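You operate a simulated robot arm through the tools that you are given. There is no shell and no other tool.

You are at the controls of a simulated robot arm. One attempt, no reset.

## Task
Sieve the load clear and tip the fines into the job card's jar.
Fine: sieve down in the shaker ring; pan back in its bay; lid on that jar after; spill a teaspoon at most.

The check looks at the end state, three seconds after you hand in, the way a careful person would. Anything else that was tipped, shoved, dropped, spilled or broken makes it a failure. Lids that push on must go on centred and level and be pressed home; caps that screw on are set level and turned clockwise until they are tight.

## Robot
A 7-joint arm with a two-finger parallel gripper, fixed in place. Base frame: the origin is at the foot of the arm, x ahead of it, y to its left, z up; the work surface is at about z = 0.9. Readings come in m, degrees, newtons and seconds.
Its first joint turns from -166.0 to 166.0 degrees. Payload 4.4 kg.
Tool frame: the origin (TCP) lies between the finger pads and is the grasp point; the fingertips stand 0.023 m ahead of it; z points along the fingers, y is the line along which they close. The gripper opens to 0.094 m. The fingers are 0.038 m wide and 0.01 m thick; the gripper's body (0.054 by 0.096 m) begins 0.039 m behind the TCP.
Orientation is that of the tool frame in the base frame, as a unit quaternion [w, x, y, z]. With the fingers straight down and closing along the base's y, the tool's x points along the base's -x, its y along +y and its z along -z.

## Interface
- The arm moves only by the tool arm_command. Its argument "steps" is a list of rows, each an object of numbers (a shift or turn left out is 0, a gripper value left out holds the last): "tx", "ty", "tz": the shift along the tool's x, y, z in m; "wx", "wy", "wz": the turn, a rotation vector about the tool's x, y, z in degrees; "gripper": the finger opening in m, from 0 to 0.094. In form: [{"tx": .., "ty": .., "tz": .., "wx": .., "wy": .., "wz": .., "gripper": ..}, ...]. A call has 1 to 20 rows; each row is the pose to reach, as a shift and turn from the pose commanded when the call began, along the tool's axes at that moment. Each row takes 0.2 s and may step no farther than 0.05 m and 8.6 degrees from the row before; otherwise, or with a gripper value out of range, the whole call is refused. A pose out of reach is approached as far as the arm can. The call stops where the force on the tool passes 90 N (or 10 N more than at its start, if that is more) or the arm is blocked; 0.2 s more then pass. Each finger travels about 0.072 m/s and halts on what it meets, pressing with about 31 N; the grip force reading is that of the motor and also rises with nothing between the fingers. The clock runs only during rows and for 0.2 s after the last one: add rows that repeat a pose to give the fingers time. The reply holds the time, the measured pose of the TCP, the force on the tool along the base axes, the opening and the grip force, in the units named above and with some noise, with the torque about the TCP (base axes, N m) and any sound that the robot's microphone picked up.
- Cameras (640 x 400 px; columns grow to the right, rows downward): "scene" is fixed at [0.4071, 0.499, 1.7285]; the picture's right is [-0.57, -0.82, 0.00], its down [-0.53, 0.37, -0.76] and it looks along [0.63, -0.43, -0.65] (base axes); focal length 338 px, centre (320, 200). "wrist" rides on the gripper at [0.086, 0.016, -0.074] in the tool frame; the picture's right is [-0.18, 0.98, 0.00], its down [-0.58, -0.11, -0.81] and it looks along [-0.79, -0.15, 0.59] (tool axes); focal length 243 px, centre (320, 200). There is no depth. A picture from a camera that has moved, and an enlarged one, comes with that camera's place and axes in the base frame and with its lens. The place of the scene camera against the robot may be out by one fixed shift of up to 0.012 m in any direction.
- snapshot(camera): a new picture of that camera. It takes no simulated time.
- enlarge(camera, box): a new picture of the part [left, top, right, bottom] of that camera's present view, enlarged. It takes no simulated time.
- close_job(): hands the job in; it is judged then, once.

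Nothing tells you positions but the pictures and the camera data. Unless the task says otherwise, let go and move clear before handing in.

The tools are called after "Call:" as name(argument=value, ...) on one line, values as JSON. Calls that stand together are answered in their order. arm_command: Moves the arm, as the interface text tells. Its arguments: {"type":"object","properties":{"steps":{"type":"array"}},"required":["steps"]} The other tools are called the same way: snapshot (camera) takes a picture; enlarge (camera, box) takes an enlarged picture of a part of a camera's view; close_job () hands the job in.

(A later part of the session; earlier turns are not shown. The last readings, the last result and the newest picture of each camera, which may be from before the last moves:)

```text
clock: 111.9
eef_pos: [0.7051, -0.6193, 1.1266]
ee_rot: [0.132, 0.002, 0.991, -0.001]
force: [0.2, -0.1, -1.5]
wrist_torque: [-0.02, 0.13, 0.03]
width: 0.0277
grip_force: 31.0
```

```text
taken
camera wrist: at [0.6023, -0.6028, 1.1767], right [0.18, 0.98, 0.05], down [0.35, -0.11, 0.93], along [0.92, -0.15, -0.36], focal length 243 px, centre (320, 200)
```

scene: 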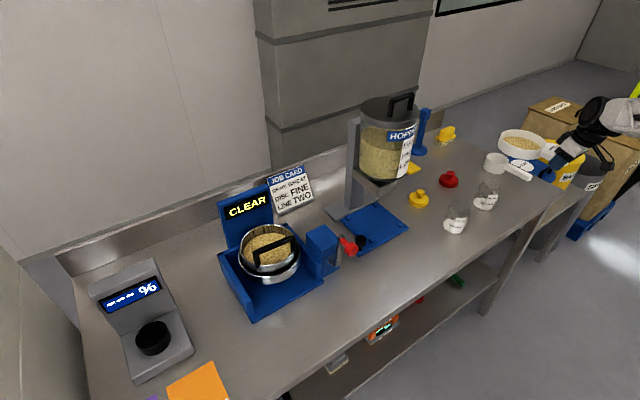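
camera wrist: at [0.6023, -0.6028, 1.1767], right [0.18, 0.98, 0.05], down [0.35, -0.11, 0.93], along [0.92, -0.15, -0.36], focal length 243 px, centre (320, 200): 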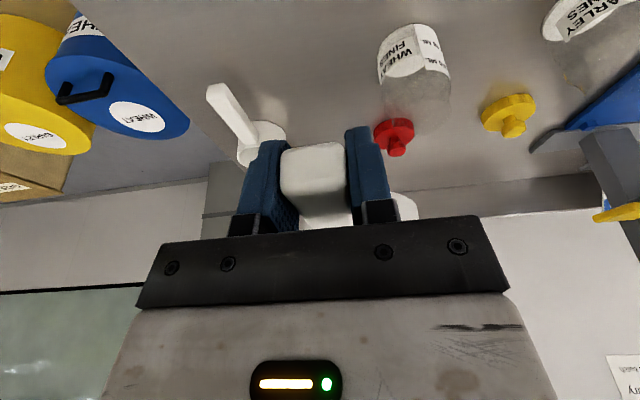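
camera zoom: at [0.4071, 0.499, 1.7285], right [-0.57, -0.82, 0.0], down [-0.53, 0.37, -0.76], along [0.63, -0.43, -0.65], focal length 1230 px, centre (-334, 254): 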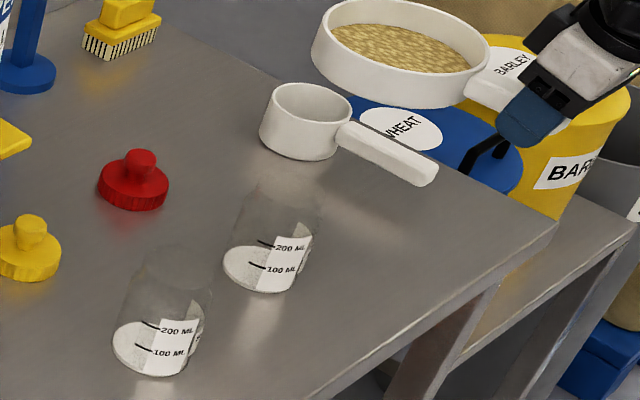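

The pan is level beside the wheat jar. I'll lower it and start tilting gently to about 16° with the lip over the mouth, then check alignment before pouring further.

Call:
arm_command(steps=[{"tx": 0.0042, "ty": 0.006, "tz": 0.0154, "wx": 3.86, "wz": -1.05}, {"tx": 0.0084, "ty": 0.012, "tz": 0.0309, "wx": 7.72, "wz": -2.1}, {"tx": 0.0118, "ty": 0.018, "tz": 0.0434, "wx": 9.65, "wz": -2.62}, {"tx": 0.0134, "ty": 0.0215, "tz": 0.0492, "wx": 9.65, "wz": -2.62}, {"tx": 0.0134, "ty": 0.0215, "tz": 0.0492, "wx": 9.65, "wz": -2.62}])

Call:
enlarge(camera="scene", box=[440, 140, 560, 230])

Call:
snapshot(camera="wrist")

```text
clock: 113.1
eef_pos: [0.7055, -0.5992, 1.0777]
ee_rot: [0.132, -0.009, 0.987, -0.088]
force: [0.0, -0.3, -1.3]
wrist_torque: [0.0, 0.14, -0.01]
width: 0.0276
grip_force: 31.2
```

```text
4.44 times, centred on (500, 185) of scene
camera zoom: at [0.4071, 0.499, 1.7285], right [-0.57, -0.82, 0.0], down [-0.53, 0.37, -0.76], along [0.63, -0.43, -0.65], focal length 1504 px, centre (-480, 267)
```

zoom: 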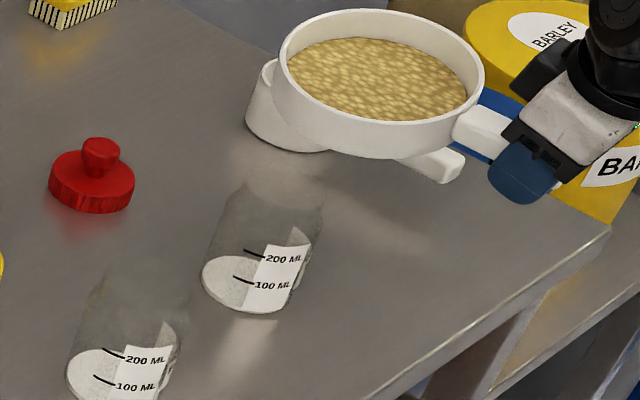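

```text
taken
camera wrist: at [0.6031, -0.5736, 1.1232], right [0.18, 0.98, -0.13], down [0.35, 0.06, 0.94], along [0.92, -0.21, -0.33], focal length 243 px, centre (320, 200)
```

wrist: 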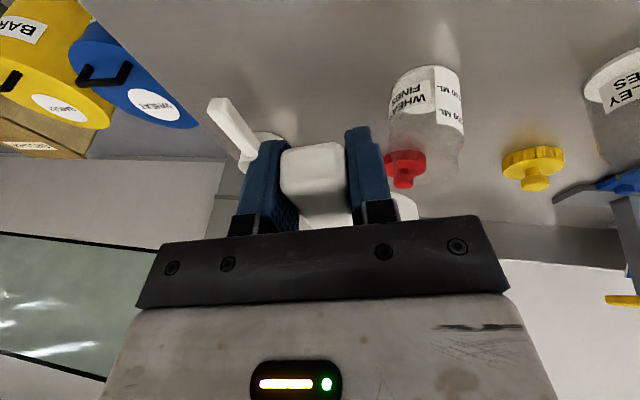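

The lip is directly above the jar mouth. Continuing the tilt in steps to about 34° and watching for flow.

Call:
arm_command(steps=[{"tx": 0.0011, "ty": 0.0013, "tz": 0.0041, "wx": 3.86, "wz": -1.05}, {"tx": 0.0022, "ty": 0.0027, "tz": 0.0082, "wx": 7.72, "wz": -2.1}, {"tx": 0.001, "ty": 0.003, "tz": 0.0036, "wx": 11.58, "wz": -3.14}, {"tx": -0.0003, "ty": 0.0033, "tz": -0.001, "wx": 15.44, "wz": -4.19}, {"tx": -0.0003, "ty": 0.0033, "tz": -0.001, "wx": 15.44, "wz": -4.19}])

Call:
enlarge(camera="scene", box=[440, 140, 560, 230])

Call:
snapshot(camera="wrist")

```text
clock: 114.3
eef_pos: [0.7049, -0.5953, 1.076]
ee_rot: [0.128, -0.028, 0.966, -0.225]
force: [0.0, -0.3, -1.1]
wrist_torque: [0.01, 0.14, 0.02]
width: 0.0277
grip_force: 30.8
```

```text
4.44 times, centred on (500, 185) of scene
camera zoom: at [0.4071, 0.499, 1.7285], right [-0.57, -0.82, 0.0], down [-0.53, 0.37, -0.76], along [0.63, -0.43, -0.65], focal length 1504 px, centre (-480, 267)
```

zoom: 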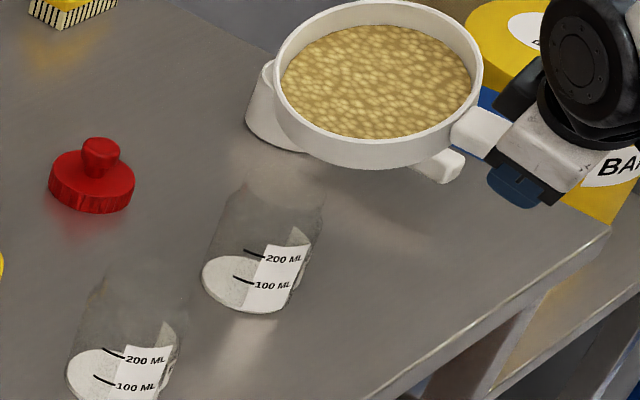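

```text
taken
camera wrist: at [0.6024, -0.5595, 1.1141], right [0.18, 0.9, -0.39], down [0.35, 0.31, 0.88], along [0.92, -0.3, -0.26], focal length 243 px, centre (320, 200)
```

wrist: 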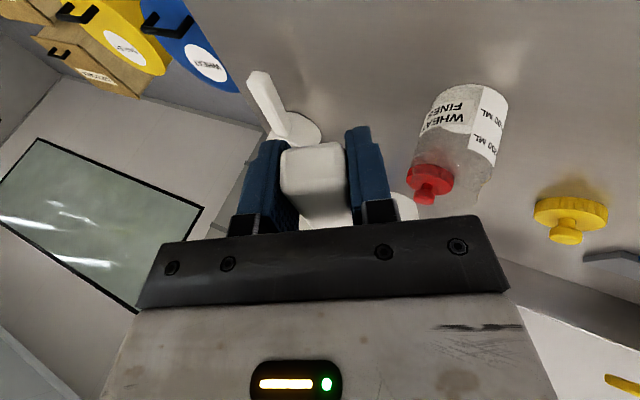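

No flow yet; alignment holds. Tilting on to about 42°.

Call:
arm_command(steps=[{"tx": -0.0009, "ty": 0.0003, "tz": -0.0033, "wx": 3.86, "wz": -1.05}, {"tx": -0.0018, "ty": 0.0006, "tz": -0.0065, "wx": 7.72, "wz": -2.1}, {"tx": -0.003, "ty": 0.0009, "tz": -0.011, "wx": 11.58, "wz": -3.14}, {"tx": -0.0042, "ty": 0.0012, "tz": -0.0156, "wx": 15.44, "wz": -4.19}, {"tx": -0.0042, "ty": 0.0012, "tz": -0.0156, "wx": 15.44, "wz": -4.19}])

Call:
enlarge(camera="scene", box=[440, 140, 560, 230])

```text
clock: 115.5
eef_pos: [0.7054, -0.5891, 1.0909]
ee_rot: [0.123, -0.046, 0.925, -0.356]
force: [0.2, 0.3, -1.7]
wrist_torque: [0.01, 0.13, 0.01]
width: 0.0275
grip_force: 30.7
```

```text
4.44 times, centred on (500, 185) of scene
camera zoom: at [0.4071, 0.499, 1.7285], right [-0.57, -0.82, 0.0], down [-0.53, 0.37, -0.76], along [0.63, -0.43, -0.65], focal length 1504 px, centre (-480, 267)
```

zoom: 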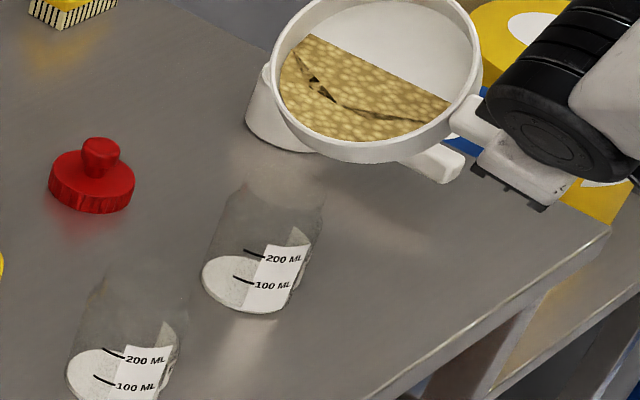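

The fines have slumped to the low side. Easing on to about 50°.

Call:
arm_command(steps=[{"tx": -0.0009, "ty": 0.001, "tz": -0.0031, "wx": 3.86, "wz": -1.05}, {"tx": -0.0017, "ty": 0.0019, "tz": -0.0062, "wx": 7.72, "wz": -2.1}, {"tx": -0.0017, "ty": 0.0019, "tz": -0.0062, "wx": 7.72, "wz": -2.1}])

Call:
enlarge(camera="scene", box=[440, 140, 560, 230])

Call:
snapshot(camera="wrist")

```text
clock: 116.3
eef_pos: [0.7045, -0.5818, 1.0926]
ee_rot: [0.119, -0.054, 0.898, -0.421]
force: [0.0, 0.6, -1.9]
wrist_torque: [-0.01, 0.12, 0.0]
width: 0.0277
grip_force: 30.8
```

```text
4.44 times, centred on (500, 185) of scene
camera zoom: at [0.4071, 0.499, 1.7285], right [-0.57, -0.82, 0.0], down [-0.53, 0.37, -0.76], along [0.63, -0.43, -0.65], focal length 1504 px, centre (-480, 267)
```

zoom: 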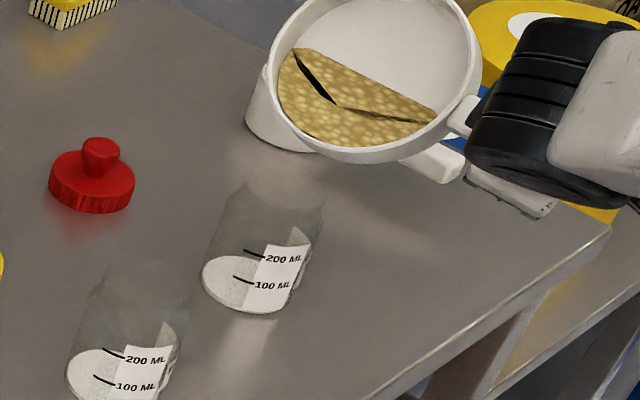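

```text
taken
camera wrist: at [0.603, -0.5331, 1.1123], right [0.18, 0.67, -0.72], down [0.35, 0.64, 0.68], along [0.92, -0.38, -0.12], focal length 243 px, centre (320, 200)
```

wrist: 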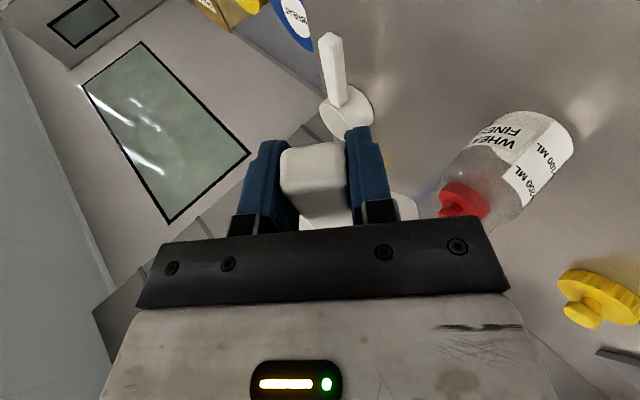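

Still nothing over the lip, which is about 4 cm above the mouth. Lowering it a touch and tilting a few degrees more.

Call:
arm_command(steps=[{"tx": -0.0005, "ty": 0.0024, "tz": -0.002, "wx": 2.9, "wz": -0.79}, {"tx": -0.001, "ty": 0.0047, "tz": -0.0039, "wx": 5.79, "wz": -1.57}, {"tx": -0.001, "ty": 0.0047, "tz": -0.0039, "wx": 5.79, "wz": -1.57}])

Call:
enlarge(camera="scene", box=[450, 140, 550, 220])

```text
clock: 117.1
eef_pos: [0.7056, -0.5775, 1.0928]
ee_rot: [0.116, -0.061, 0.875, -0.466]
force: [-0.2, 1.1, -0.8]
wrist_torque: [-0.02, 0.12, -0.02]
width: 0.0276
grip_force: 31.0
```

```text
5.00 times, centred on (500, 180) of scene
camera zoom: at [0.4071, 0.499, 1.7285], right [-0.57, -0.82, 0.0], down [-0.53, 0.37, -0.76], along [0.63, -0.43, -0.65], focal length 1692 px, centre (-580, 300)
```

zoom: 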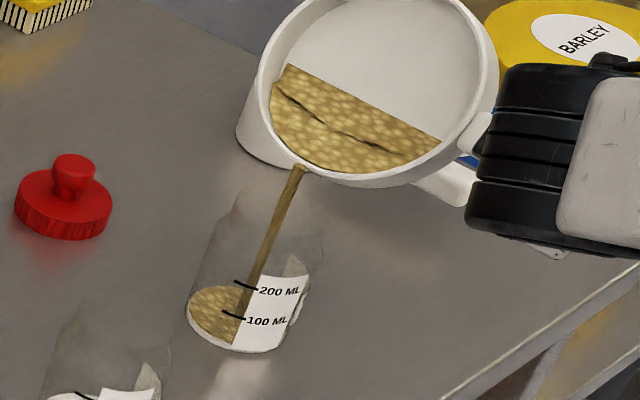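

A narrow stream is running from the lip straight into the wheat jar. I'll hold here and let it flow.

Call:
arm_command(steps=[{"tx": 0.0}, {"tx": 0.0}, {"tx": 0.0}, {"tx": 0.0}])

Call:
enlarge(camera="scene", box=[450, 140, 550, 220])

```text
clock: 118.1
eef_pos: [0.7045, -0.5755, 1.0926]
ee_rot: [0.117, -0.061, 0.874, -0.467]
force: [0.0, 0.2, -1.4]
wrist_torque: [0.0, 0.14, 0.0]
width: 0.0279
grip_force: 30.5
```

```text
5.00 times, centred on (500, 180) of scene
camera zoom: at [0.4071, 0.499, 1.7285], right [-0.57, -0.82, 0.0], down [-0.53, 0.37, -0.76], along [0.63, -0.43, -0.65], focal length 1692 px, centre (-580, 300)
```

zoom: 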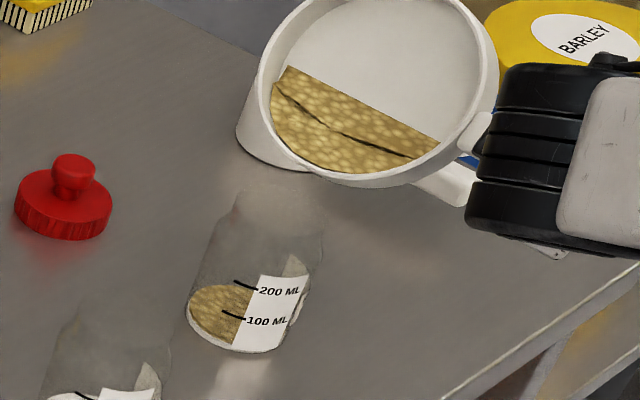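

The flow stops by itself at this angle, so I can meter it. Tilting on in small steps with pauses.

Call:
arm_command(steps=[{"tx": -0.0006, "ty": -0.0003, "tz": -0.0023, "wx": 1.93, "wz": -0.52}, {"tx": -0.0006, "ty": -0.0003, "tz": -0.0023, "wx": 1.93, "wz": -0.52}, {"tx": -0.0012, "ty": -0.0006, "tz": -0.0045, "wx": 3.86, "wz": -1.05}])

Call:
enlarge(camera="scene", box=[450, 140, 550, 220])

```text
clock: 118.9
eef_pos: [0.7031, -0.5729, 1.0956]
ee_rot: [0.113, -0.064, 0.858, -0.497]
force: [0.2, 0.2, -1.3]
wrist_torque: [-0.01, 0.14, 0.01]
width: 0.0278
grip_force: 31.2
```

```text
5.00 times, centred on (500, 180) of scene
camera zoom: at [0.4071, 0.499, 1.7285], right [-0.57, -0.82, 0.0], down [-0.53, 0.37, -0.76], along [0.63, -0.43, -0.65], focal length 1692 px, centre (-580, 300)
```

zoom: 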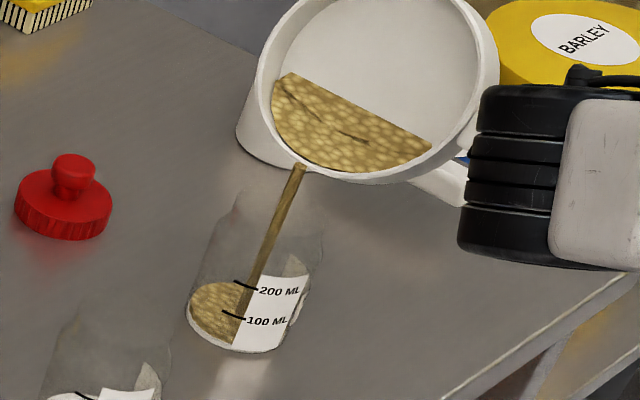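

Call:
arm_command(steps=[{"tx": -0.0006, "ty": -0.0003, "tz": -0.0023, "wx": 1.93, "wz": -0.52}, {"tx": -0.0006, "ty": -0.0003, "tz": -0.0023, "wx": 1.93, "wz": -0.52}, {"tx": -0.0012, "ty": -0.0005, "tz": -0.0045, "wx": 3.86, "wz": -1.05}, {"tx": -0.0012, "ty": -0.0005, "tz": -0.0045, "wx": 3.86, "wz": -1.05}, {"tx": -0.0018, "ty": -0.0006, "tz": -0.0068, "wx": 5.79, "wz": -1.57}, {"tx": -0.0018, "ty": -0.0006, "tz": -0.0068, "wx": 5.79, "wz": -1.57}, {"tx": -0.0025, "ty": -0.0008, "tz": -0.0092, "wx": 7.72, "wz": -2.1}, {"tx": -0.0025, "ty": -0.0008, "tz": -0.0092, "wx": 7.72, "wz": -2.1}])

Call:
enlarge(camera="scene", box=[450, 140, 550, 220])

```text
clock: 120.7
eef_pos: [0.7038, -0.5624, 1.1007]
ee_rot: [0.108, -0.072, 0.821, -0.556]
force: [0.4, 0.1, -1.4]
wrist_torque: [0.01, 0.11, 0.01]
width: 0.0276
grip_force: 31.1
```

```text
5.00 times, centred on (500, 180) of scene
camera zoom: at [0.4071, 0.499, 1.7285], right [-0.57, -0.82, 0.0], down [-0.53, 0.37, -0.76], along [0.63, -0.43, -0.65], focal length 1692 px, centre (-580, 300)
```

zoom: 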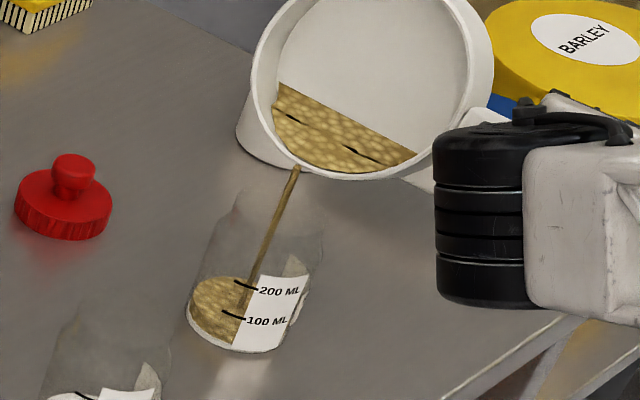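

Call:
arm_command(steps=[{"tx": -0.0006, "ty": -0.0002, "tz": -0.0023, "wx": 1.93, "wz": -0.52}, {"tx": -0.0006, "ty": -0.0002, "tz": -0.0023, "wx": 1.93, "wz": -0.52}, {"tx": -0.0012, "ty": -0.0004, "tz": -0.0045, "wx": 3.86, "wz": -1.05}, {"tx": -0.0012, "ty": -0.0004, "tz": -0.0045, "wx": 3.86, "wz": -1.05}, {"tx": -0.0018, "ty": -0.0005, "tz": -0.0068, "wx": 5.79, "wz": -1.57}, {"tx": -0.0018, "ty": -0.0005, "tz": -0.0068, "wx": 5.79, "wz": -1.57}, {"tx": -0.0025, "ty": -0.0007, "tz": -0.0092, "wx": 7.72, "wz": -2.1}, {"tx": -0.0025, "ty": -0.0007, "tz": -0.0092, "wx": 7.72, "wz": -2.1}])

Call:
enlarge(camera="scene", box=[450, 140, 550, 220])

Call:
snapshot(camera="wrist")

```text
clock: 122.5
eef_pos: [0.7036, -0.5556, 1.1047]
ee_rot: [0.104, -0.081, 0.781, -0.611]
force: [0.1, 0.6, -0.9]
wrist_torque: [0.03, 0.15, 0.01]
width: 0.0278
grip_force: 30.8
```

```text
5.00 times, centred on (500, 180) of scene
camera zoom: at [0.4071, 0.499, 1.7285], right [-0.57, -0.82, 0.0], down [-0.53, 0.37, -0.76], along [0.63, -0.43, -0.65], focal length 1692 px, centre (-580, 300)
```

zoom: 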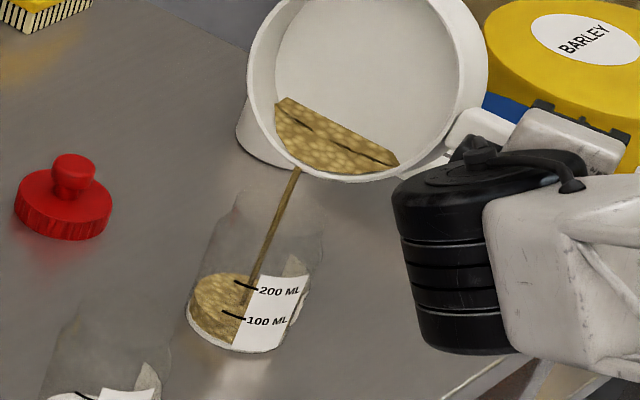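

```text
taken
camera wrist: at [0.6027, -0.5028, 1.1007], right [0.18, 0.28, -0.94], down [0.35, 0.88, 0.33], along [0.92, -0.39, 0.06], focal length 243 px, centre (320, 200)
```

wrist: 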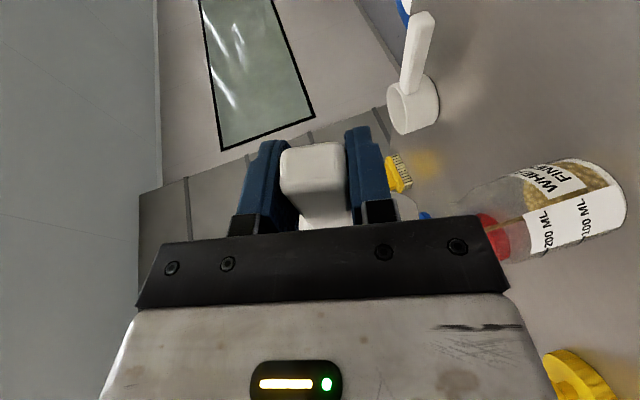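

Call:
enlarge(camera="wrist", box=[450, 140, 640, 280])

Call:
arm_command(steps=[{"tx": -0.0006, "ty": -0.0002, "tz": -0.0023, "wx": 1.93, "wz": -0.52}, {"tx": -0.0006, "ty": -0.0002, "tz": -0.0023, "wx": 1.93, "wz": -0.52}, {"tx": -0.0012, "ty": -0.0004, "tz": -0.0046, "wx": 3.86, "wz": -1.05}, {"tx": -0.0012, "ty": -0.0004, "tz": -0.0046, "wx": 3.86, "wz": -1.05}, {"tx": -0.0012, "ty": -0.0004, "tz": -0.0046, "wx": 3.86, "wz": -1.05}])

Call:
enlarge(camera="scene", box=[450, 140, 550, 220])

```text
2.86 times, centred on (545, 210) of wrist
camera zoom: at [0.6027, -0.5028, 1.1007], right [0.18, 0.28, -0.94], down [0.35, 0.88, 0.33], along [0.92, -0.39, 0.06], focal length 693 px, centre (-323, 171)
```

zoom: 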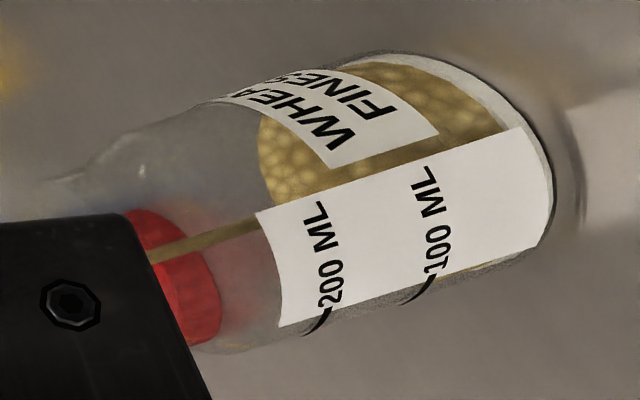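

```text
clock: 123.7
eef_pos: [0.7043, -0.5512, 1.1067]
ee_rot: [0.101, -0.084, 0.758, -0.639]
force: [0.5, 0.1, -0.6]
wrist_torque: [0.01, 0.15, 0.0]
width: 0.0276
grip_force: 31.4
```

```text
5.00 times, centred on (500, 180) of scene
camera zoom: at [0.4071, 0.499, 1.7285], right [-0.57, -0.82, 0.0], down [-0.53, 0.37, -0.76], along [0.63, -0.43, -0.65], focal length 1692 px, centre (-580, 300)
```

zoom: 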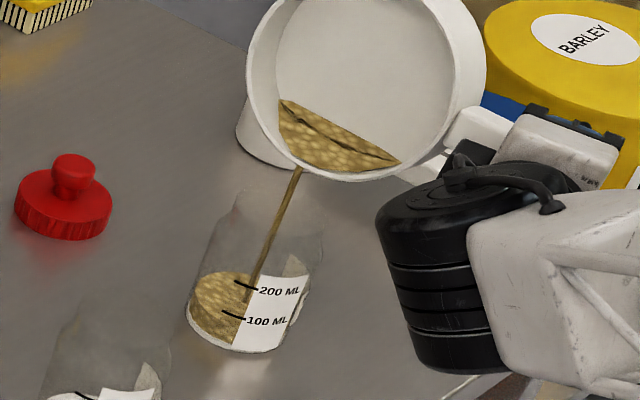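

The stream is well inside the neck. Continuing in small steps.

Call:
arm_command(steps=[{"tx": -0.0006, "ty": -0.0003, "tz": -0.0023, "wx": 1.93, "wz": -0.52}, {"tx": -0.0006, "ty": -0.0003, "tz": -0.0023, "wx": 1.93, "wz": -0.52}, {"tx": -0.0012, "ty": -0.0005, "tz": -0.0045, "wx": 3.86, "wz": -1.05}, {"tx": -0.0012, "ty": -0.0005, "tz": -0.0045, "wx": 3.86, "wz": -1.05}, {"tx": -0.0018, "ty": -0.0006, "tz": -0.0068, "wx": 5.79, "wz": -1.57}, {"tx": -0.0018, "ty": -0.0006, "tz": -0.0068, "wx": 5.79, "wz": -1.57}, {"tx": -0.0025, "ty": -0.0008, "tz": -0.0091, "wx": 7.72, "wz": -2.1}, {"tx": -0.0025, "ty": -0.0008, "tz": -0.0091, "wx": 7.72, "wz": -2.1}, {"tx": -0.0025, "ty": -0.0008, "tz": -0.0091, "wx": 7.72, "wz": -2.1}])

Call:
enlarge(camera="scene", box=[450, 140, 550, 220])

Call:
enlarge(camera="wrist", box=[450, 140, 640, 290])

```text
clock: 125.7
eef_pos: [0.7062, -0.5418, 1.1086]
ee_rot: [0.093, -0.091, 0.713, -0.689]
force: [-0.3, -0.3, -1.2]
wrist_torque: [0.04, 0.15, 0.01]
width: 0.0279
grip_force: 31.1
```

```text
5.00 times, centred on (500, 180) of scene
camera zoom: at [0.4071, 0.499, 1.7285], right [-0.57, -0.82, 0.0], down [-0.53, 0.37, -0.76], along [0.63, -0.43, -0.65], focal length 1692 px, centre (-580, 300)
```

zoom: 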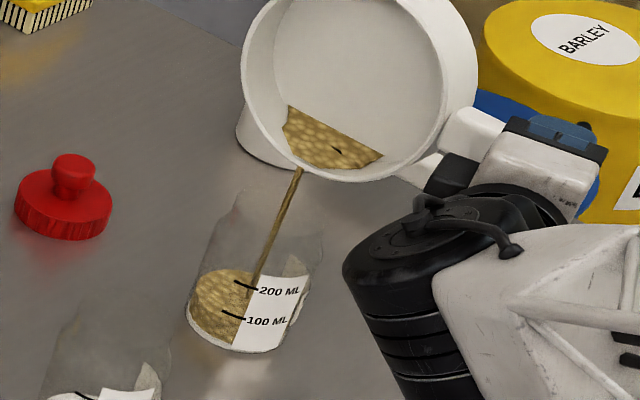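

```text
2.67 times, centred on (545, 215) of wrist
camera zoom: at [0.6033, -0.4929, 1.0944], right [0.18, 0.08, -0.98], down [0.35, 0.93, 0.14], along [0.92, -0.37, 0.14], focal length 647 px, centre (-280, 160)
```

zoom: 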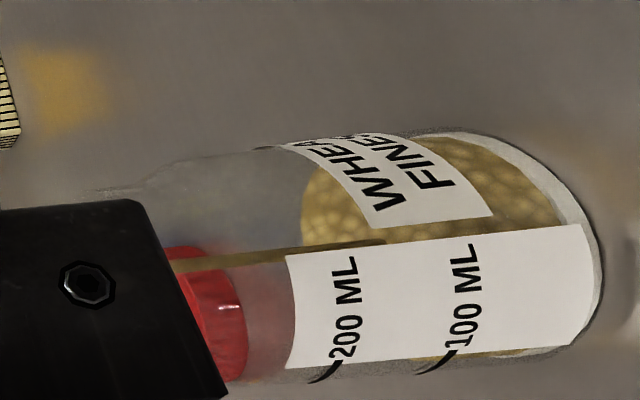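

Call:
arm_command(steps=[{"tx": -0.0006, "ty": -0.0002, "tz": -0.0022, "wx": 1.93, "wz": -0.52}, {"tx": -0.0006, "ty": -0.0002, "tz": -0.0022, "wx": 1.93, "wz": -0.52}, {"tx": -0.0012, "ty": -0.0004, "tz": -0.0044, "wx": 3.86, "wz": -1.05}, {"tx": -0.0012, "ty": -0.0004, "tz": -0.0044, "wx": 3.86, "wz": -1.05}, {"tx": -0.0018, "ty": -0.0005, "tz": -0.0068, "wx": 5.79, "wz": -1.57}, {"tx": -0.0018, "ty": -0.0005, "tz": -0.0068, "wx": 5.79, "wz": -1.57}, {"tx": -0.0025, "ty": -0.0006, "tz": -0.0091, "wx": 7.72, "wz": -2.1}, {"tx": -0.0025, "ty": -0.0006, "tz": -0.0091, "wx": 7.72, "wz": -2.1}])

Call:
enlarge(camera="scene", box=[450, 140, 550, 220])

```text
clock: 127.5
eef_pos: [0.7042, -0.5342, 1.1091]
ee_rot: [-0.087, 0.097, -0.663, 0.737]
force: [0.2, -0.1, -1.6]
wrist_torque: [0.0, 0.13, -0.02]
width: 0.0276
grip_force: 31.1
```

```text
5.00 times, centred on (500, 180) of scene
camera zoom: at [0.4071, 0.499, 1.7285], right [-0.57, -0.82, 0.0], down [-0.53, 0.37, -0.76], along [0.63, -0.43, -0.65], focal length 1692 px, centre (-580, 300)
```

zoom: 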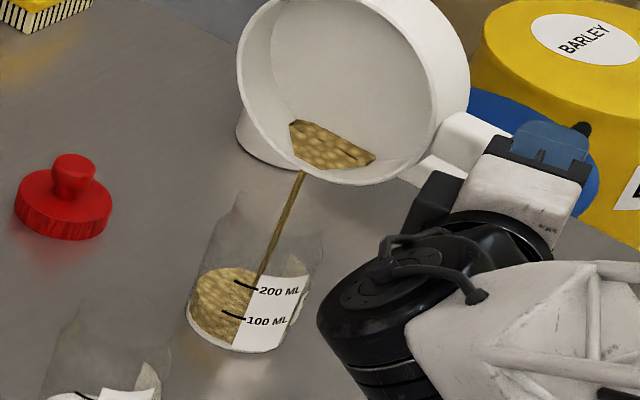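

Call:
arm_command(steps=[{"tx": -0.0006, "ty": -0.0003, "tz": -0.0023, "wx": 1.93, "wz": -0.52}, {"tx": -0.0006, "ty": -0.0003, "tz": -0.0023, "wx": 1.93, "wz": -0.52}, {"tx": -0.0012, "ty": -0.0006, "tz": -0.0045, "wx": 3.86, "wz": -1.05}, {"tx": -0.0012, "ty": -0.0006, "tz": -0.0045, "wx": 3.86, "wz": -1.05}, {"tx": -0.0018, "ty": -0.0007, "tz": -0.0068, "wx": 5.79, "wz": -1.57}, {"tx": -0.0018, "ty": -0.0007, "tz": -0.0068, "wx": 5.79, "wz": -1.57}, {"tx": -0.0025, "ty": -0.0008, "tz": -0.0091, "wx": 7.72, "wz": -2.1}, {"tx": -0.0025, "ty": -0.0008, "tz": -0.0091, "wx": 7.72, "wz": -2.1}])

Call:
enlarge(camera="scene", box=[450, 140, 550, 220])

Call:
snapshot(camera="scene")

```text
clock: 129.3
eef_pos: [0.7059, -0.5234, 1.1094]
ee_rot: [-0.079, 0.103, -0.609, 0.782]
force: [0.1, -0.4, -2.1]
wrist_torque: [0.01, 0.15, -0.01]
width: 0.0279
grip_force: 31.4
```

```text
5.00 times, centred on (500, 180) of scene
camera zoom: at [0.4071, 0.499, 1.7285], right [-0.57, -0.82, 0.0], down [-0.53, 0.37, -0.76], along [0.63, -0.43, -0.65], focal length 1692 px, centre (-580, 300)
```

zoom: 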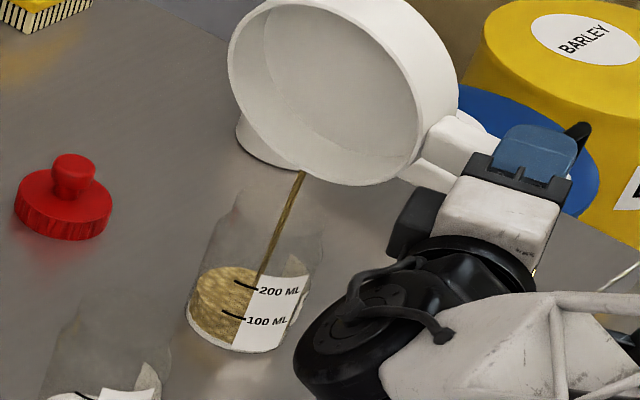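

```text
taken
```

scene: 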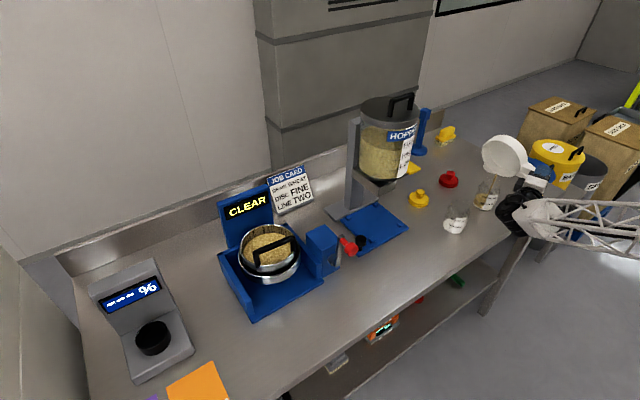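

The pan looks almost empty; a last thread is still falling. I'll tilt a little further and wait for it to finish.

Call:
arm_command(steps=[{"tx": 0.0}, {"tx": 0.0}, {"tx": -0.0006, "ty": -0.0003, "tz": -0.0023, "wx": 1.93, "wz": -0.52}, {"tx": -0.0012, "ty": -0.0005, "tz": -0.0045, "wx": 3.86, "wz": -1.05}, {"tx": -0.0012, "ty": -0.0005, "tz": -0.0045, "wx": 3.86, "wz": -1.05}, {"tx": -0.0012, "ty": -0.0005, "tz": -0.0045, "wx": 3.86, "wz": -1.05}])

Call:
enlarge(camera="scene", box=[450, 130, 550, 220])

```text
clock: 130.7
eef_pos: [0.7041, -0.5178, 1.1098]
ee_rot: [-0.076, 0.106, -0.581, 0.803]
force: [0.1, 0.0, -1.0]
wrist_torque: [-0.01, 0.14, 0.01]
width: 0.0278
grip_force: 30.9
```

```text
4.44 times, centred on (500, 175) of scene
camera zoom: at [0.4071, 0.499, 1.7285], right [-0.57, -0.82, 0.0], down [-0.53, 0.37, -0.76], along [0.63, -0.43, -0.65], focal length 1504 px, centre (-480, 311)
```

zoom: 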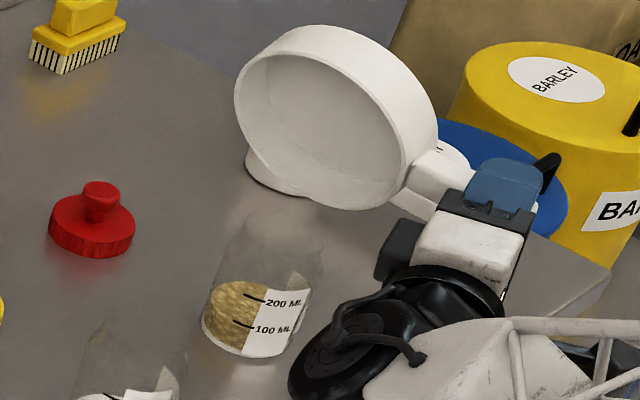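

Call:
arm_command(steps=[{"tx": -0.0006, "ty": -0.0001, "tz": -0.0023, "wx": 1.93, "wz": -0.52}, {"tx": -0.0013, "ty": -0.0001, "tz": -0.0046, "wx": 3.86, "wz": -1.05}, {"tx": -0.0013, "ty": -0.0001, "tz": -0.0046, "wx": 3.86, "wz": -1.05}, {"tx": -0.0013, "ty": -0.0001, "tz": -0.0046, "wx": 3.86, "wz": -1.05}])

Call:
enlarge(camera="scene", box=[460, 130, 540, 210])

Call:
enlarge(camera="wrist", box=[400, 140, 640, 340])

```text
clock: 131.7
eef_pos: [0.7055, -0.5137, 1.1072]
ee_rot: [-0.072, 0.109, -0.553, 0.823]
force: [0.7, -0.1, -1.6]
wrist_torque: [0.03, 0.12, -0.01]
width: 0.0275
grip_force: 30.5
```

```text
5.00 times, centred on (500, 170) of scene
camera zoom: at [0.4071, 0.499, 1.7285], right [-0.57, -0.82, 0.0], down [-0.53, 0.37, -0.76], along [0.63, -0.43, -0.65], focal length 1692 px, centre (-580, 350)
```

zoom: 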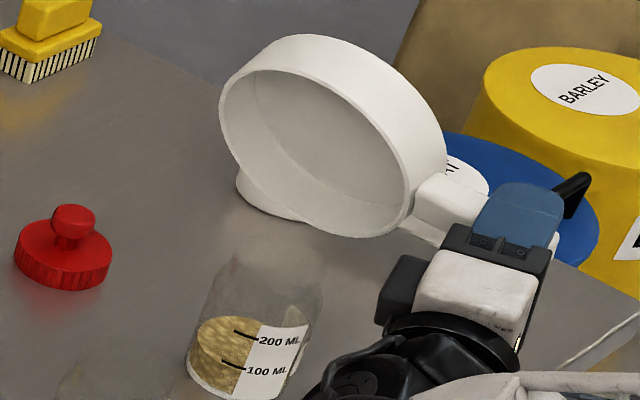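

```text
2.00 times, centred on (520, 240) of wrist
camera zoom: at [0.6033, -0.4743, 1.0741], right [0.18, -0.33, -0.93], down [0.35, 0.9, -0.25], along [0.92, -0.28, 0.27], focal length 485 px, centre (-80, 120)
```

zoom: 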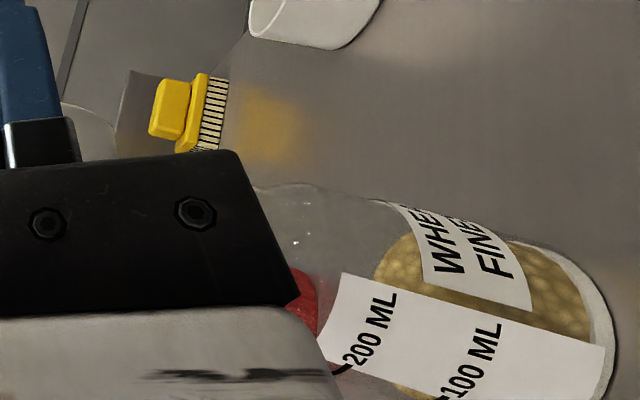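

The pan is empty, the wheat jar holds the fines (a bit over 100 ml) and the bench is clean. Rolling the pan back level and clear.

Call:
arm_command(steps=[{"tx": 0.0029, "ty": -0.0278, "tz": 0.0108}, {"tx": 0.0048, "ty": -0.0257, "tz": 0.0179, "wx": -7.72, "wz": 2.09}, {"tx": 0.0068, "ty": -0.0237, "tz": 0.0251, "wx": -15.44, "wz": 4.19}, {"tx": 0.0087, "ty": -0.0216, "tz": 0.0322, "wx": -23.16, "wz": 6.28}, {"tx": 0.0107, "ty": -0.0196, "tz": 0.0394, "wx": -30.88, "wz": 8.38}, {"tx": 0.0126, "ty": -0.0175, "tz": 0.0465, "wx": -38.6, "wz": 10.47}, {"tx": 0.0145, "ty": -0.0154, "tz": 0.0536, "wx": -46.32, "wz": 12.56}, {"tx": 0.0165, "ty": -0.0134, "tz": 0.0608, "wx": -54.04, "wz": 14.66}, {"tx": 0.0184, "ty": -0.0113, "tz": 0.0679, "wx": -61.76, "wz": 16.75}, {"tx": 0.0204, "ty": -0.0093, "tz": 0.0751, "wx": -69.48, "wz": 18.85}, {"tx": 0.0223, "ty": -0.0072, "tz": 0.0822, "wx": -77.2, "wz": 20.94}, {"tx": 0.0242, "ty": -0.0051, "tz": 0.0893, "wx": -84.92, "wz": 23.03}, {"tx": 0.0262, "ty": -0.0031, "tz": 0.0965, "wx": -92.64, "wz": 25.13}, {"tx": 0.0281, "ty": -0.001, "tz": 0.1036, "wx": -100.36, "wz": 27.22}, {"tx": 0.0301, "ty": 0.0011, "tz": 0.1108, "wx": -108.1, "wz": 29.3}, {"tx": 0.0301, "ty": 0.0011, "tz": 0.1108, "wx": -108.1, "wz": 29.3}])

Call:
snapshot(camera="scene")

Call:
enlarge(camera="scene", box=[430, 110, 570, 230])

Call:
snapshot(camera="wrist")

```text
clock: 135.1
eef_pos: [0.7034, -0.6207, 1.1503]
ee_rot: [0.132, 0.002, 0.991, -0.001]
force: [0.0, -0.6, -1.5]
wrist_torque: [0.0, 0.1, 0.0]
width: 0.0275
grip_force: 30.7
```

```text
taken
```

scene: 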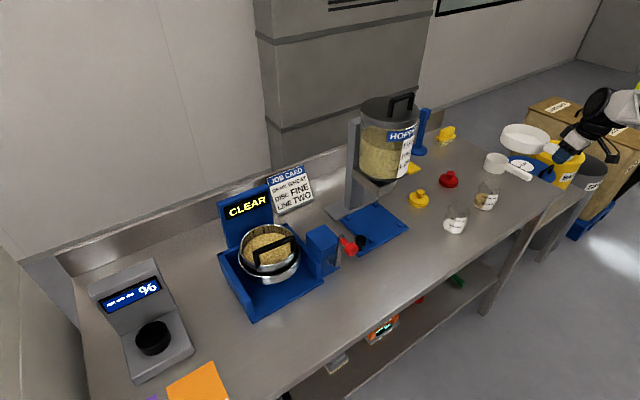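

```text
3.33 times, centred on (500, 170) of scene
camera zoom: at [0.4071, 0.499, 1.7285], right [-0.57, -0.82, 0.0], down [-0.53, 0.37, -0.76], along [0.63, -0.43, -0.65], focal length 1128 px, centre (-280, 300)
```

zoom: 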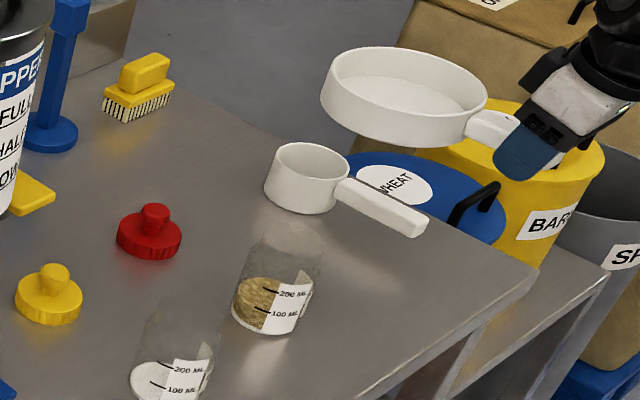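

```text
taken
camera wrist: at [0.6022, -0.604, 1.2001], right [0.18, 0.98, 0.05], down [0.35, -0.11, 0.93], along [0.92, -0.15, -0.36], focal length 243 px, centre (320, 200)
```

wrist: 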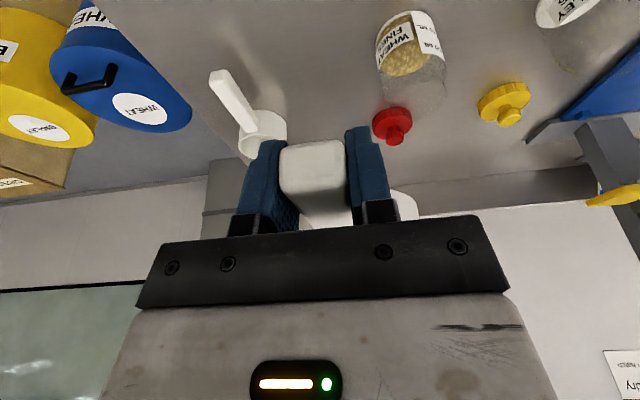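

Pan is empty and level. Carrying it back toward its bay.

Call:
arm_command(steps=[{"tx": 0.02, "tz": -0.0054, "ty": 0.01}, {"tx": 0.04, "tz": -0.0109, "ty": 0.03}, {"tx": 0.0622, "tz": -0.0169, "ty": 0.06}, {"tx": 0.0622, "tz": -0.0169, "ty": 0.1}, {"tx": 0.0622, "tz": -0.0169, "ty": 0.145}, {"tx": 0.0622, "tz": -0.0169, "ty": 0.19}, {"tx": 0.0622, "tz": -0.0169, "ty": 0.235}, {"tx": 0.0622, "tz": -0.0169, "ty": 0.28}, {"tx": 0.0622, "tz": -0.0169, "ty": 0.325}, {"tx": 0.0622, "tz": -0.0169, "ty": 0.37}, {"tx": 0.0622, "tz": -0.0169, "ty": 0.415}, {"tx": 0.0622, "tz": -0.0169, "ty": 0.46}, {"tx": 0.0622, "tz": -0.0169, "ty": 0.505}, {"tx": 0.0622, "tz": -0.0169, "ty": 0.55}, {"tx": 0.0622, "tz": -0.0169, "ty": 0.595}, {"tx": 0.0622, "tz": -0.0169, "ty": 0.64}, {"tx": 0.0622, "tz": -0.0169, "ty": 0.685}, {"tx": 0.0622, "tz": -0.0169, "ty": 0.73}, {"tx": 0.0622, "tz": -0.0169, "ty": 0.77}, {"tx": 0.0622, "tz": -0.0169, "ty": 0.8}])

Call:
arm_command(steps=[{"ty": 0.03}, {"ty": 0.06}, {"ty": 0.082}, {"ty": 0.0911}, {"ty": 0.0911}, {"ty": 0.0911, "tx": 0.0105, "tz": 0.0386}, {"ty": 0.0911, "tx": 0.021, "tz": 0.0772}, {"ty": 0.0911, "tx": 0.0314, "tz": 0.1158}, {"ty": 0.0911, "tx": 0.0419, "tz": 0.1544}, {"ty": 0.0911, "tx": 0.0498, "tz": 0.1834}, {"ty": 0.0911, "tx": 0.0521, "tz": 0.192}, {"ty": 0.0911, "tx": 0.0521, "tz": 0.192}])

Call:
enlarge(camera="scene", box=[200, 210, 400, 350])

Call:
snapshot(camera="wrist")

```text
clock: 139.3
eef_pos: [0.642, 0.1828, 1.1478]
ee_rot: [0.131, 0.002, 0.991, -0.002]
force: [0.2, -0.9, -2.2]
wrist_torque: [0.0, 0.13, 0.02]
width: 0.0278
grip_force: 30.7
```

```text
clock: 141.9
eef_pos: [0.6424, 0.2685, 0.9485]
ee_rot: [0.132, 0.001, 0.991, -0.002]
force: [-0.9, -0.1, -0.6]
wrist_torque: [-0.02, 0.1, 0.0]
width: 0.0277
grip_force: 31.4
```

```text
2.86 times, centred on (300, 280) of scene
camera zoom: at [0.4071, 0.499, 1.7285], right [-0.57, -0.82, 0.0], down [-0.53, 0.37, -0.76], along [0.63, -0.43, -0.65], focal length 967 px, centre (377, -29)
```

zoom: 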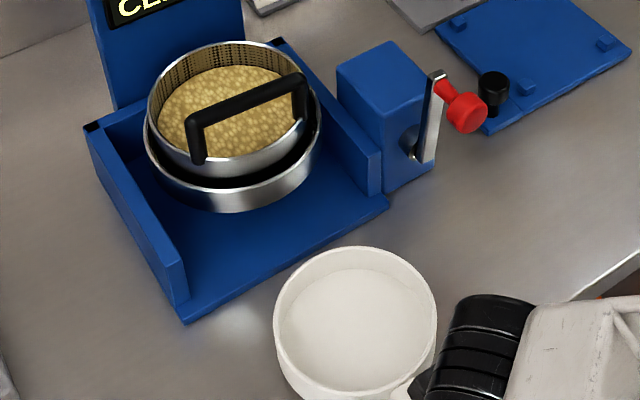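

```text
taken
camera wrist: at [0.5414, 0.2847, 0.9981], right [0.18, 0.98, 0.05], down [0.35, -0.11, 0.93], along [0.92, -0.15, -0.36], focal length 243 px, centre (320, 200)
```

wrist: 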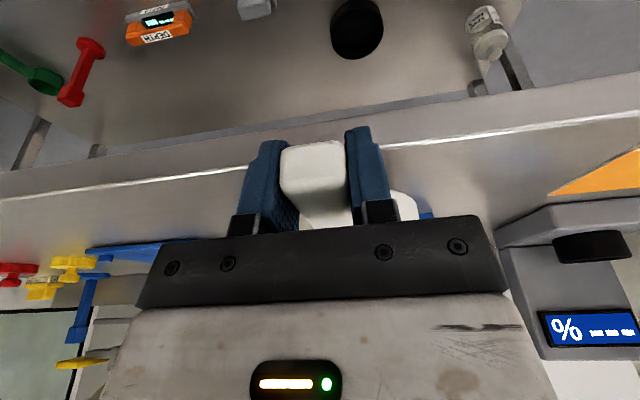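

Positions match where I drew it out, to within 2–3 mm. Sliding the pan back in under the ring at the same height.

Call:
arm_command(steps=[{"tx": -0.008, "ty": 0.001, "tz": 0.004}, {"tx": -0.025, "ty": 0.002, "tz": 0.0095}, {"tx": -0.05, "ty": 0.002, "tz": 0.0163}, {"tx": -0.075, "ty": 0.002, "tz": 0.0231}, {"tx": -0.1, "ty": 0.002, "tz": 0.0299}, {"tx": -0.12, "ty": 0.002, "tz": 0.0353}, {"tx": -0.14, "ty": 0.002, "tz": 0.0408}, {"tx": -0.155, "ty": 0.002, "tz": 0.0448}, {"tx": -0.17, "ty": 0.002, "tz": 0.0489}, {"tx": -0.18, "ty": 0.002, "tz": 0.0516}, {"tx": -0.18, "ty": 0.002, "tz": 0.0516}])

Call:
enlarge(camera="scene", box=[200, 200, 360, 320])

Call:
snapshot(camera="wrist")

```text
clock: 144.3
eef_pos: [0.8289, 0.2714, 0.9466]
ee_rot: [0.132, 0.001, 0.991, -0.002]
force: [-0.5, -0.6, -1.0]
wrist_torque: [-0.02, 0.13, 0.0]
width: 0.0277
grip_force: 30.9
```

```text
3.33 times, centred on (280, 260) of scene
camera zoom: at [0.4071, 0.499, 1.7285], right [-0.57, -0.82, 0.0], down [-0.53, 0.37, -0.76], along [0.63, -0.43, -0.65], focal length 1128 px, centre (453, 0)
```

zoom: 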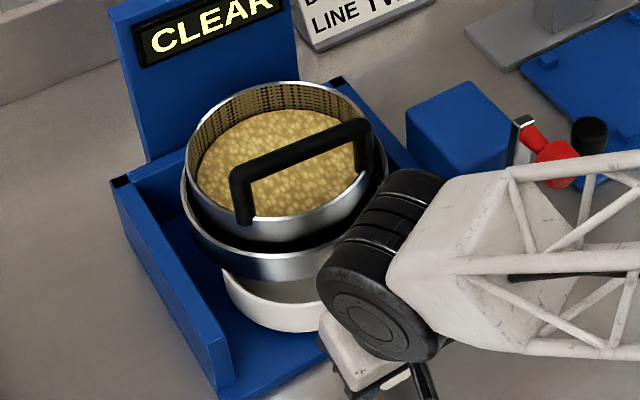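

```text
taken
camera wrist: at [0.7276, 0.2875, 0.9951], right [0.18, 0.98, 0.05], down [0.35, -0.11, 0.93], along [0.92, -0.15, -0.36], focal length 243 px, centre (320, 200)
```

wrist: 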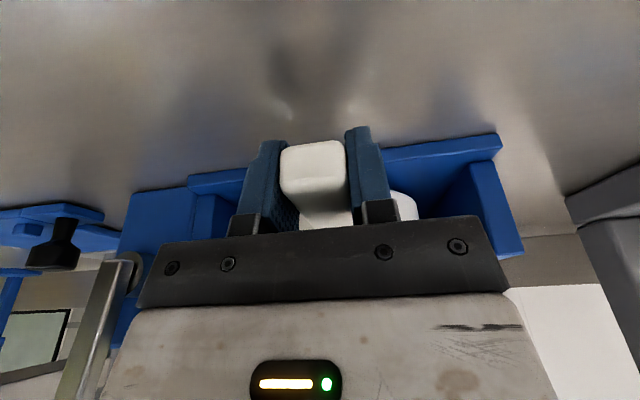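

Call:
arm_command(steps=[{"tx": -0.008, "tz": 0.0022}, {"tx": -0.016, "tz": 0.0043}, {"tx": -0.0217, "tz": 0.0059}, {"tx": -0.0217, "tz": 0.0059}, {"tx": -0.0209, "tz": 0.0088}, {"tx": -0.0201, "tz": 0.0117}, {"tx": -0.0194, "tz": 0.0146}, {"tx": -0.0194, "tz": 0.0146}])

Call:
enlarge(camera="scene", box=[200, 200, 360, 320])

Call:
snapshot(camera="wrist")

```text
clock: 146.1
eef_pos: [0.8515, 0.271, 0.9383]
ee_rot: [0.132, 0.001, 0.991, -0.002]
force: [0.6, 0.0, -2.0]
wrist_torque: [0.02, 0.13, -0.02]
width: 0.0276
grip_force: 31.4
```

```text
3.33 times, centred on (280, 260) of scene
camera zoom: at [0.4071, 0.499, 1.7285], right [-0.57, -0.82, 0.0], down [-0.53, 0.37, -0.76], along [0.63, -0.43, -0.65], focal length 1128 px, centre (453, 0)
```

zoom: 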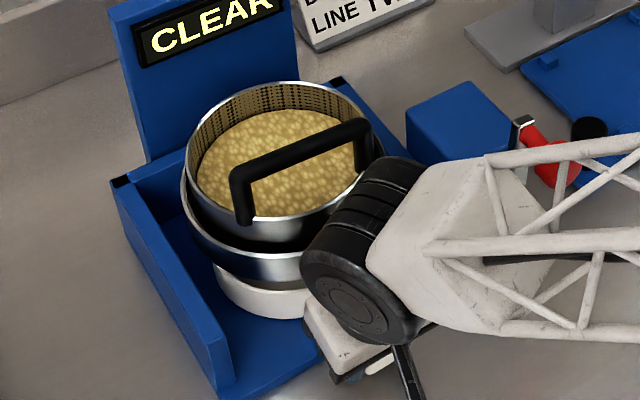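

```text
taken
camera wrist: at [0.7501, 0.2879, 0.9868], right [0.18, 0.98, 0.05], down [0.35, -0.11, 0.93], along [0.92, -0.15, -0.36], focal length 243 px, centre (320, 200)
```

wrist: 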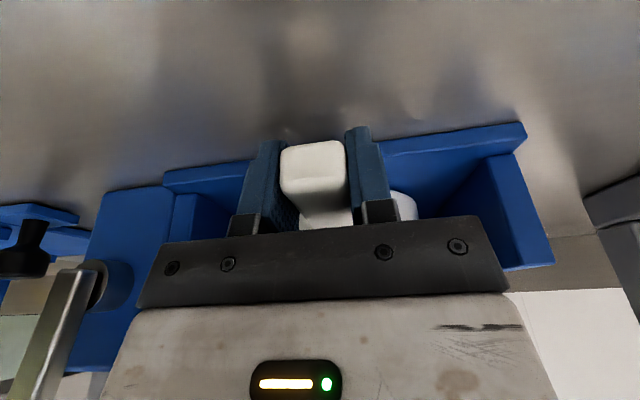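

Call:
arm_command(steps=[{"tx": 0.0005, "tz": 0.0019}, {"tx": 0.0009, "tz": 0.0034}, {"tx": 0.0012, "tz": 0.0044}, {"tx": 0.0012, "tz": 0.0044}])

```text
clock: 147.1
eef_pos: [0.8531, 0.2718, 0.9342]
ee_rot: [0.133, 0.001, 0.991, -0.002]
force: [1.9, 3.7, 11.8]
wrist_torque: [0.07, -0.88, 0.28]
width: 0.0277
grip_force: 31.1
```

The pan has touched down. I'll ease off a millimetre and release.

Call:
arm_command(steps=[{"tx": -0.0003, "tz": -0.0011}, {"tx": -0.0003, "tz": -0.0011}])

Call:
arm_command(steps=[{"gripper": 0.035}, {"gripper": 0.05}, {"gripper": 0.065}, {"gripper": 0.08}, {"gripper": 0.08}])

Call:
snapshot(camera="wrist")

```text
clock: 147.7
eef_pos: [0.8528, 0.2707, 0.9342]
ee_rot: [0.132, 0.001, 0.991, -0.001]
force: [1.2, 3.3, 7.2]
wrist_torque: [0.16, -0.76, 0.32]
width: 0.0276
grip_force: 30.3
```

```text
clock: 148.9
eef_pos: [0.8521, 0.2716, 0.9346]
ee_rot: [0.133, 0.002, 0.991, -0.002]
force: [0.4, -0.2, 0.1]
wrist_torque: [-0.07, 0.01, 0.01]
width: 0.0799
grip_force: 0.0
```

```text
taken
camera wrist: at [0.7506, 0.2875, 0.9832], right [0.18, 0.98, 0.05], down [0.35, -0.11, 0.93], along [0.92, -0.15, -0.36], focal length 243 px, centre (320, 200)
```

wrist: 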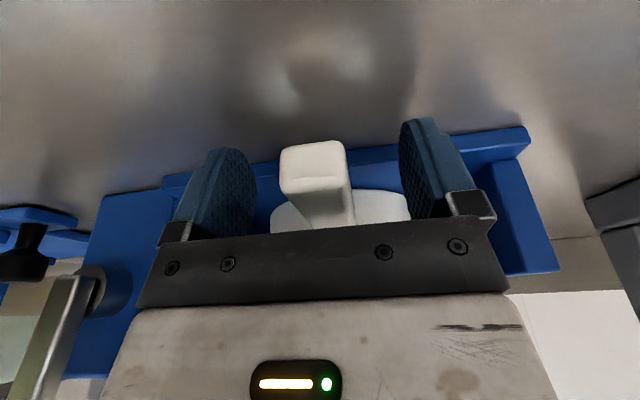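

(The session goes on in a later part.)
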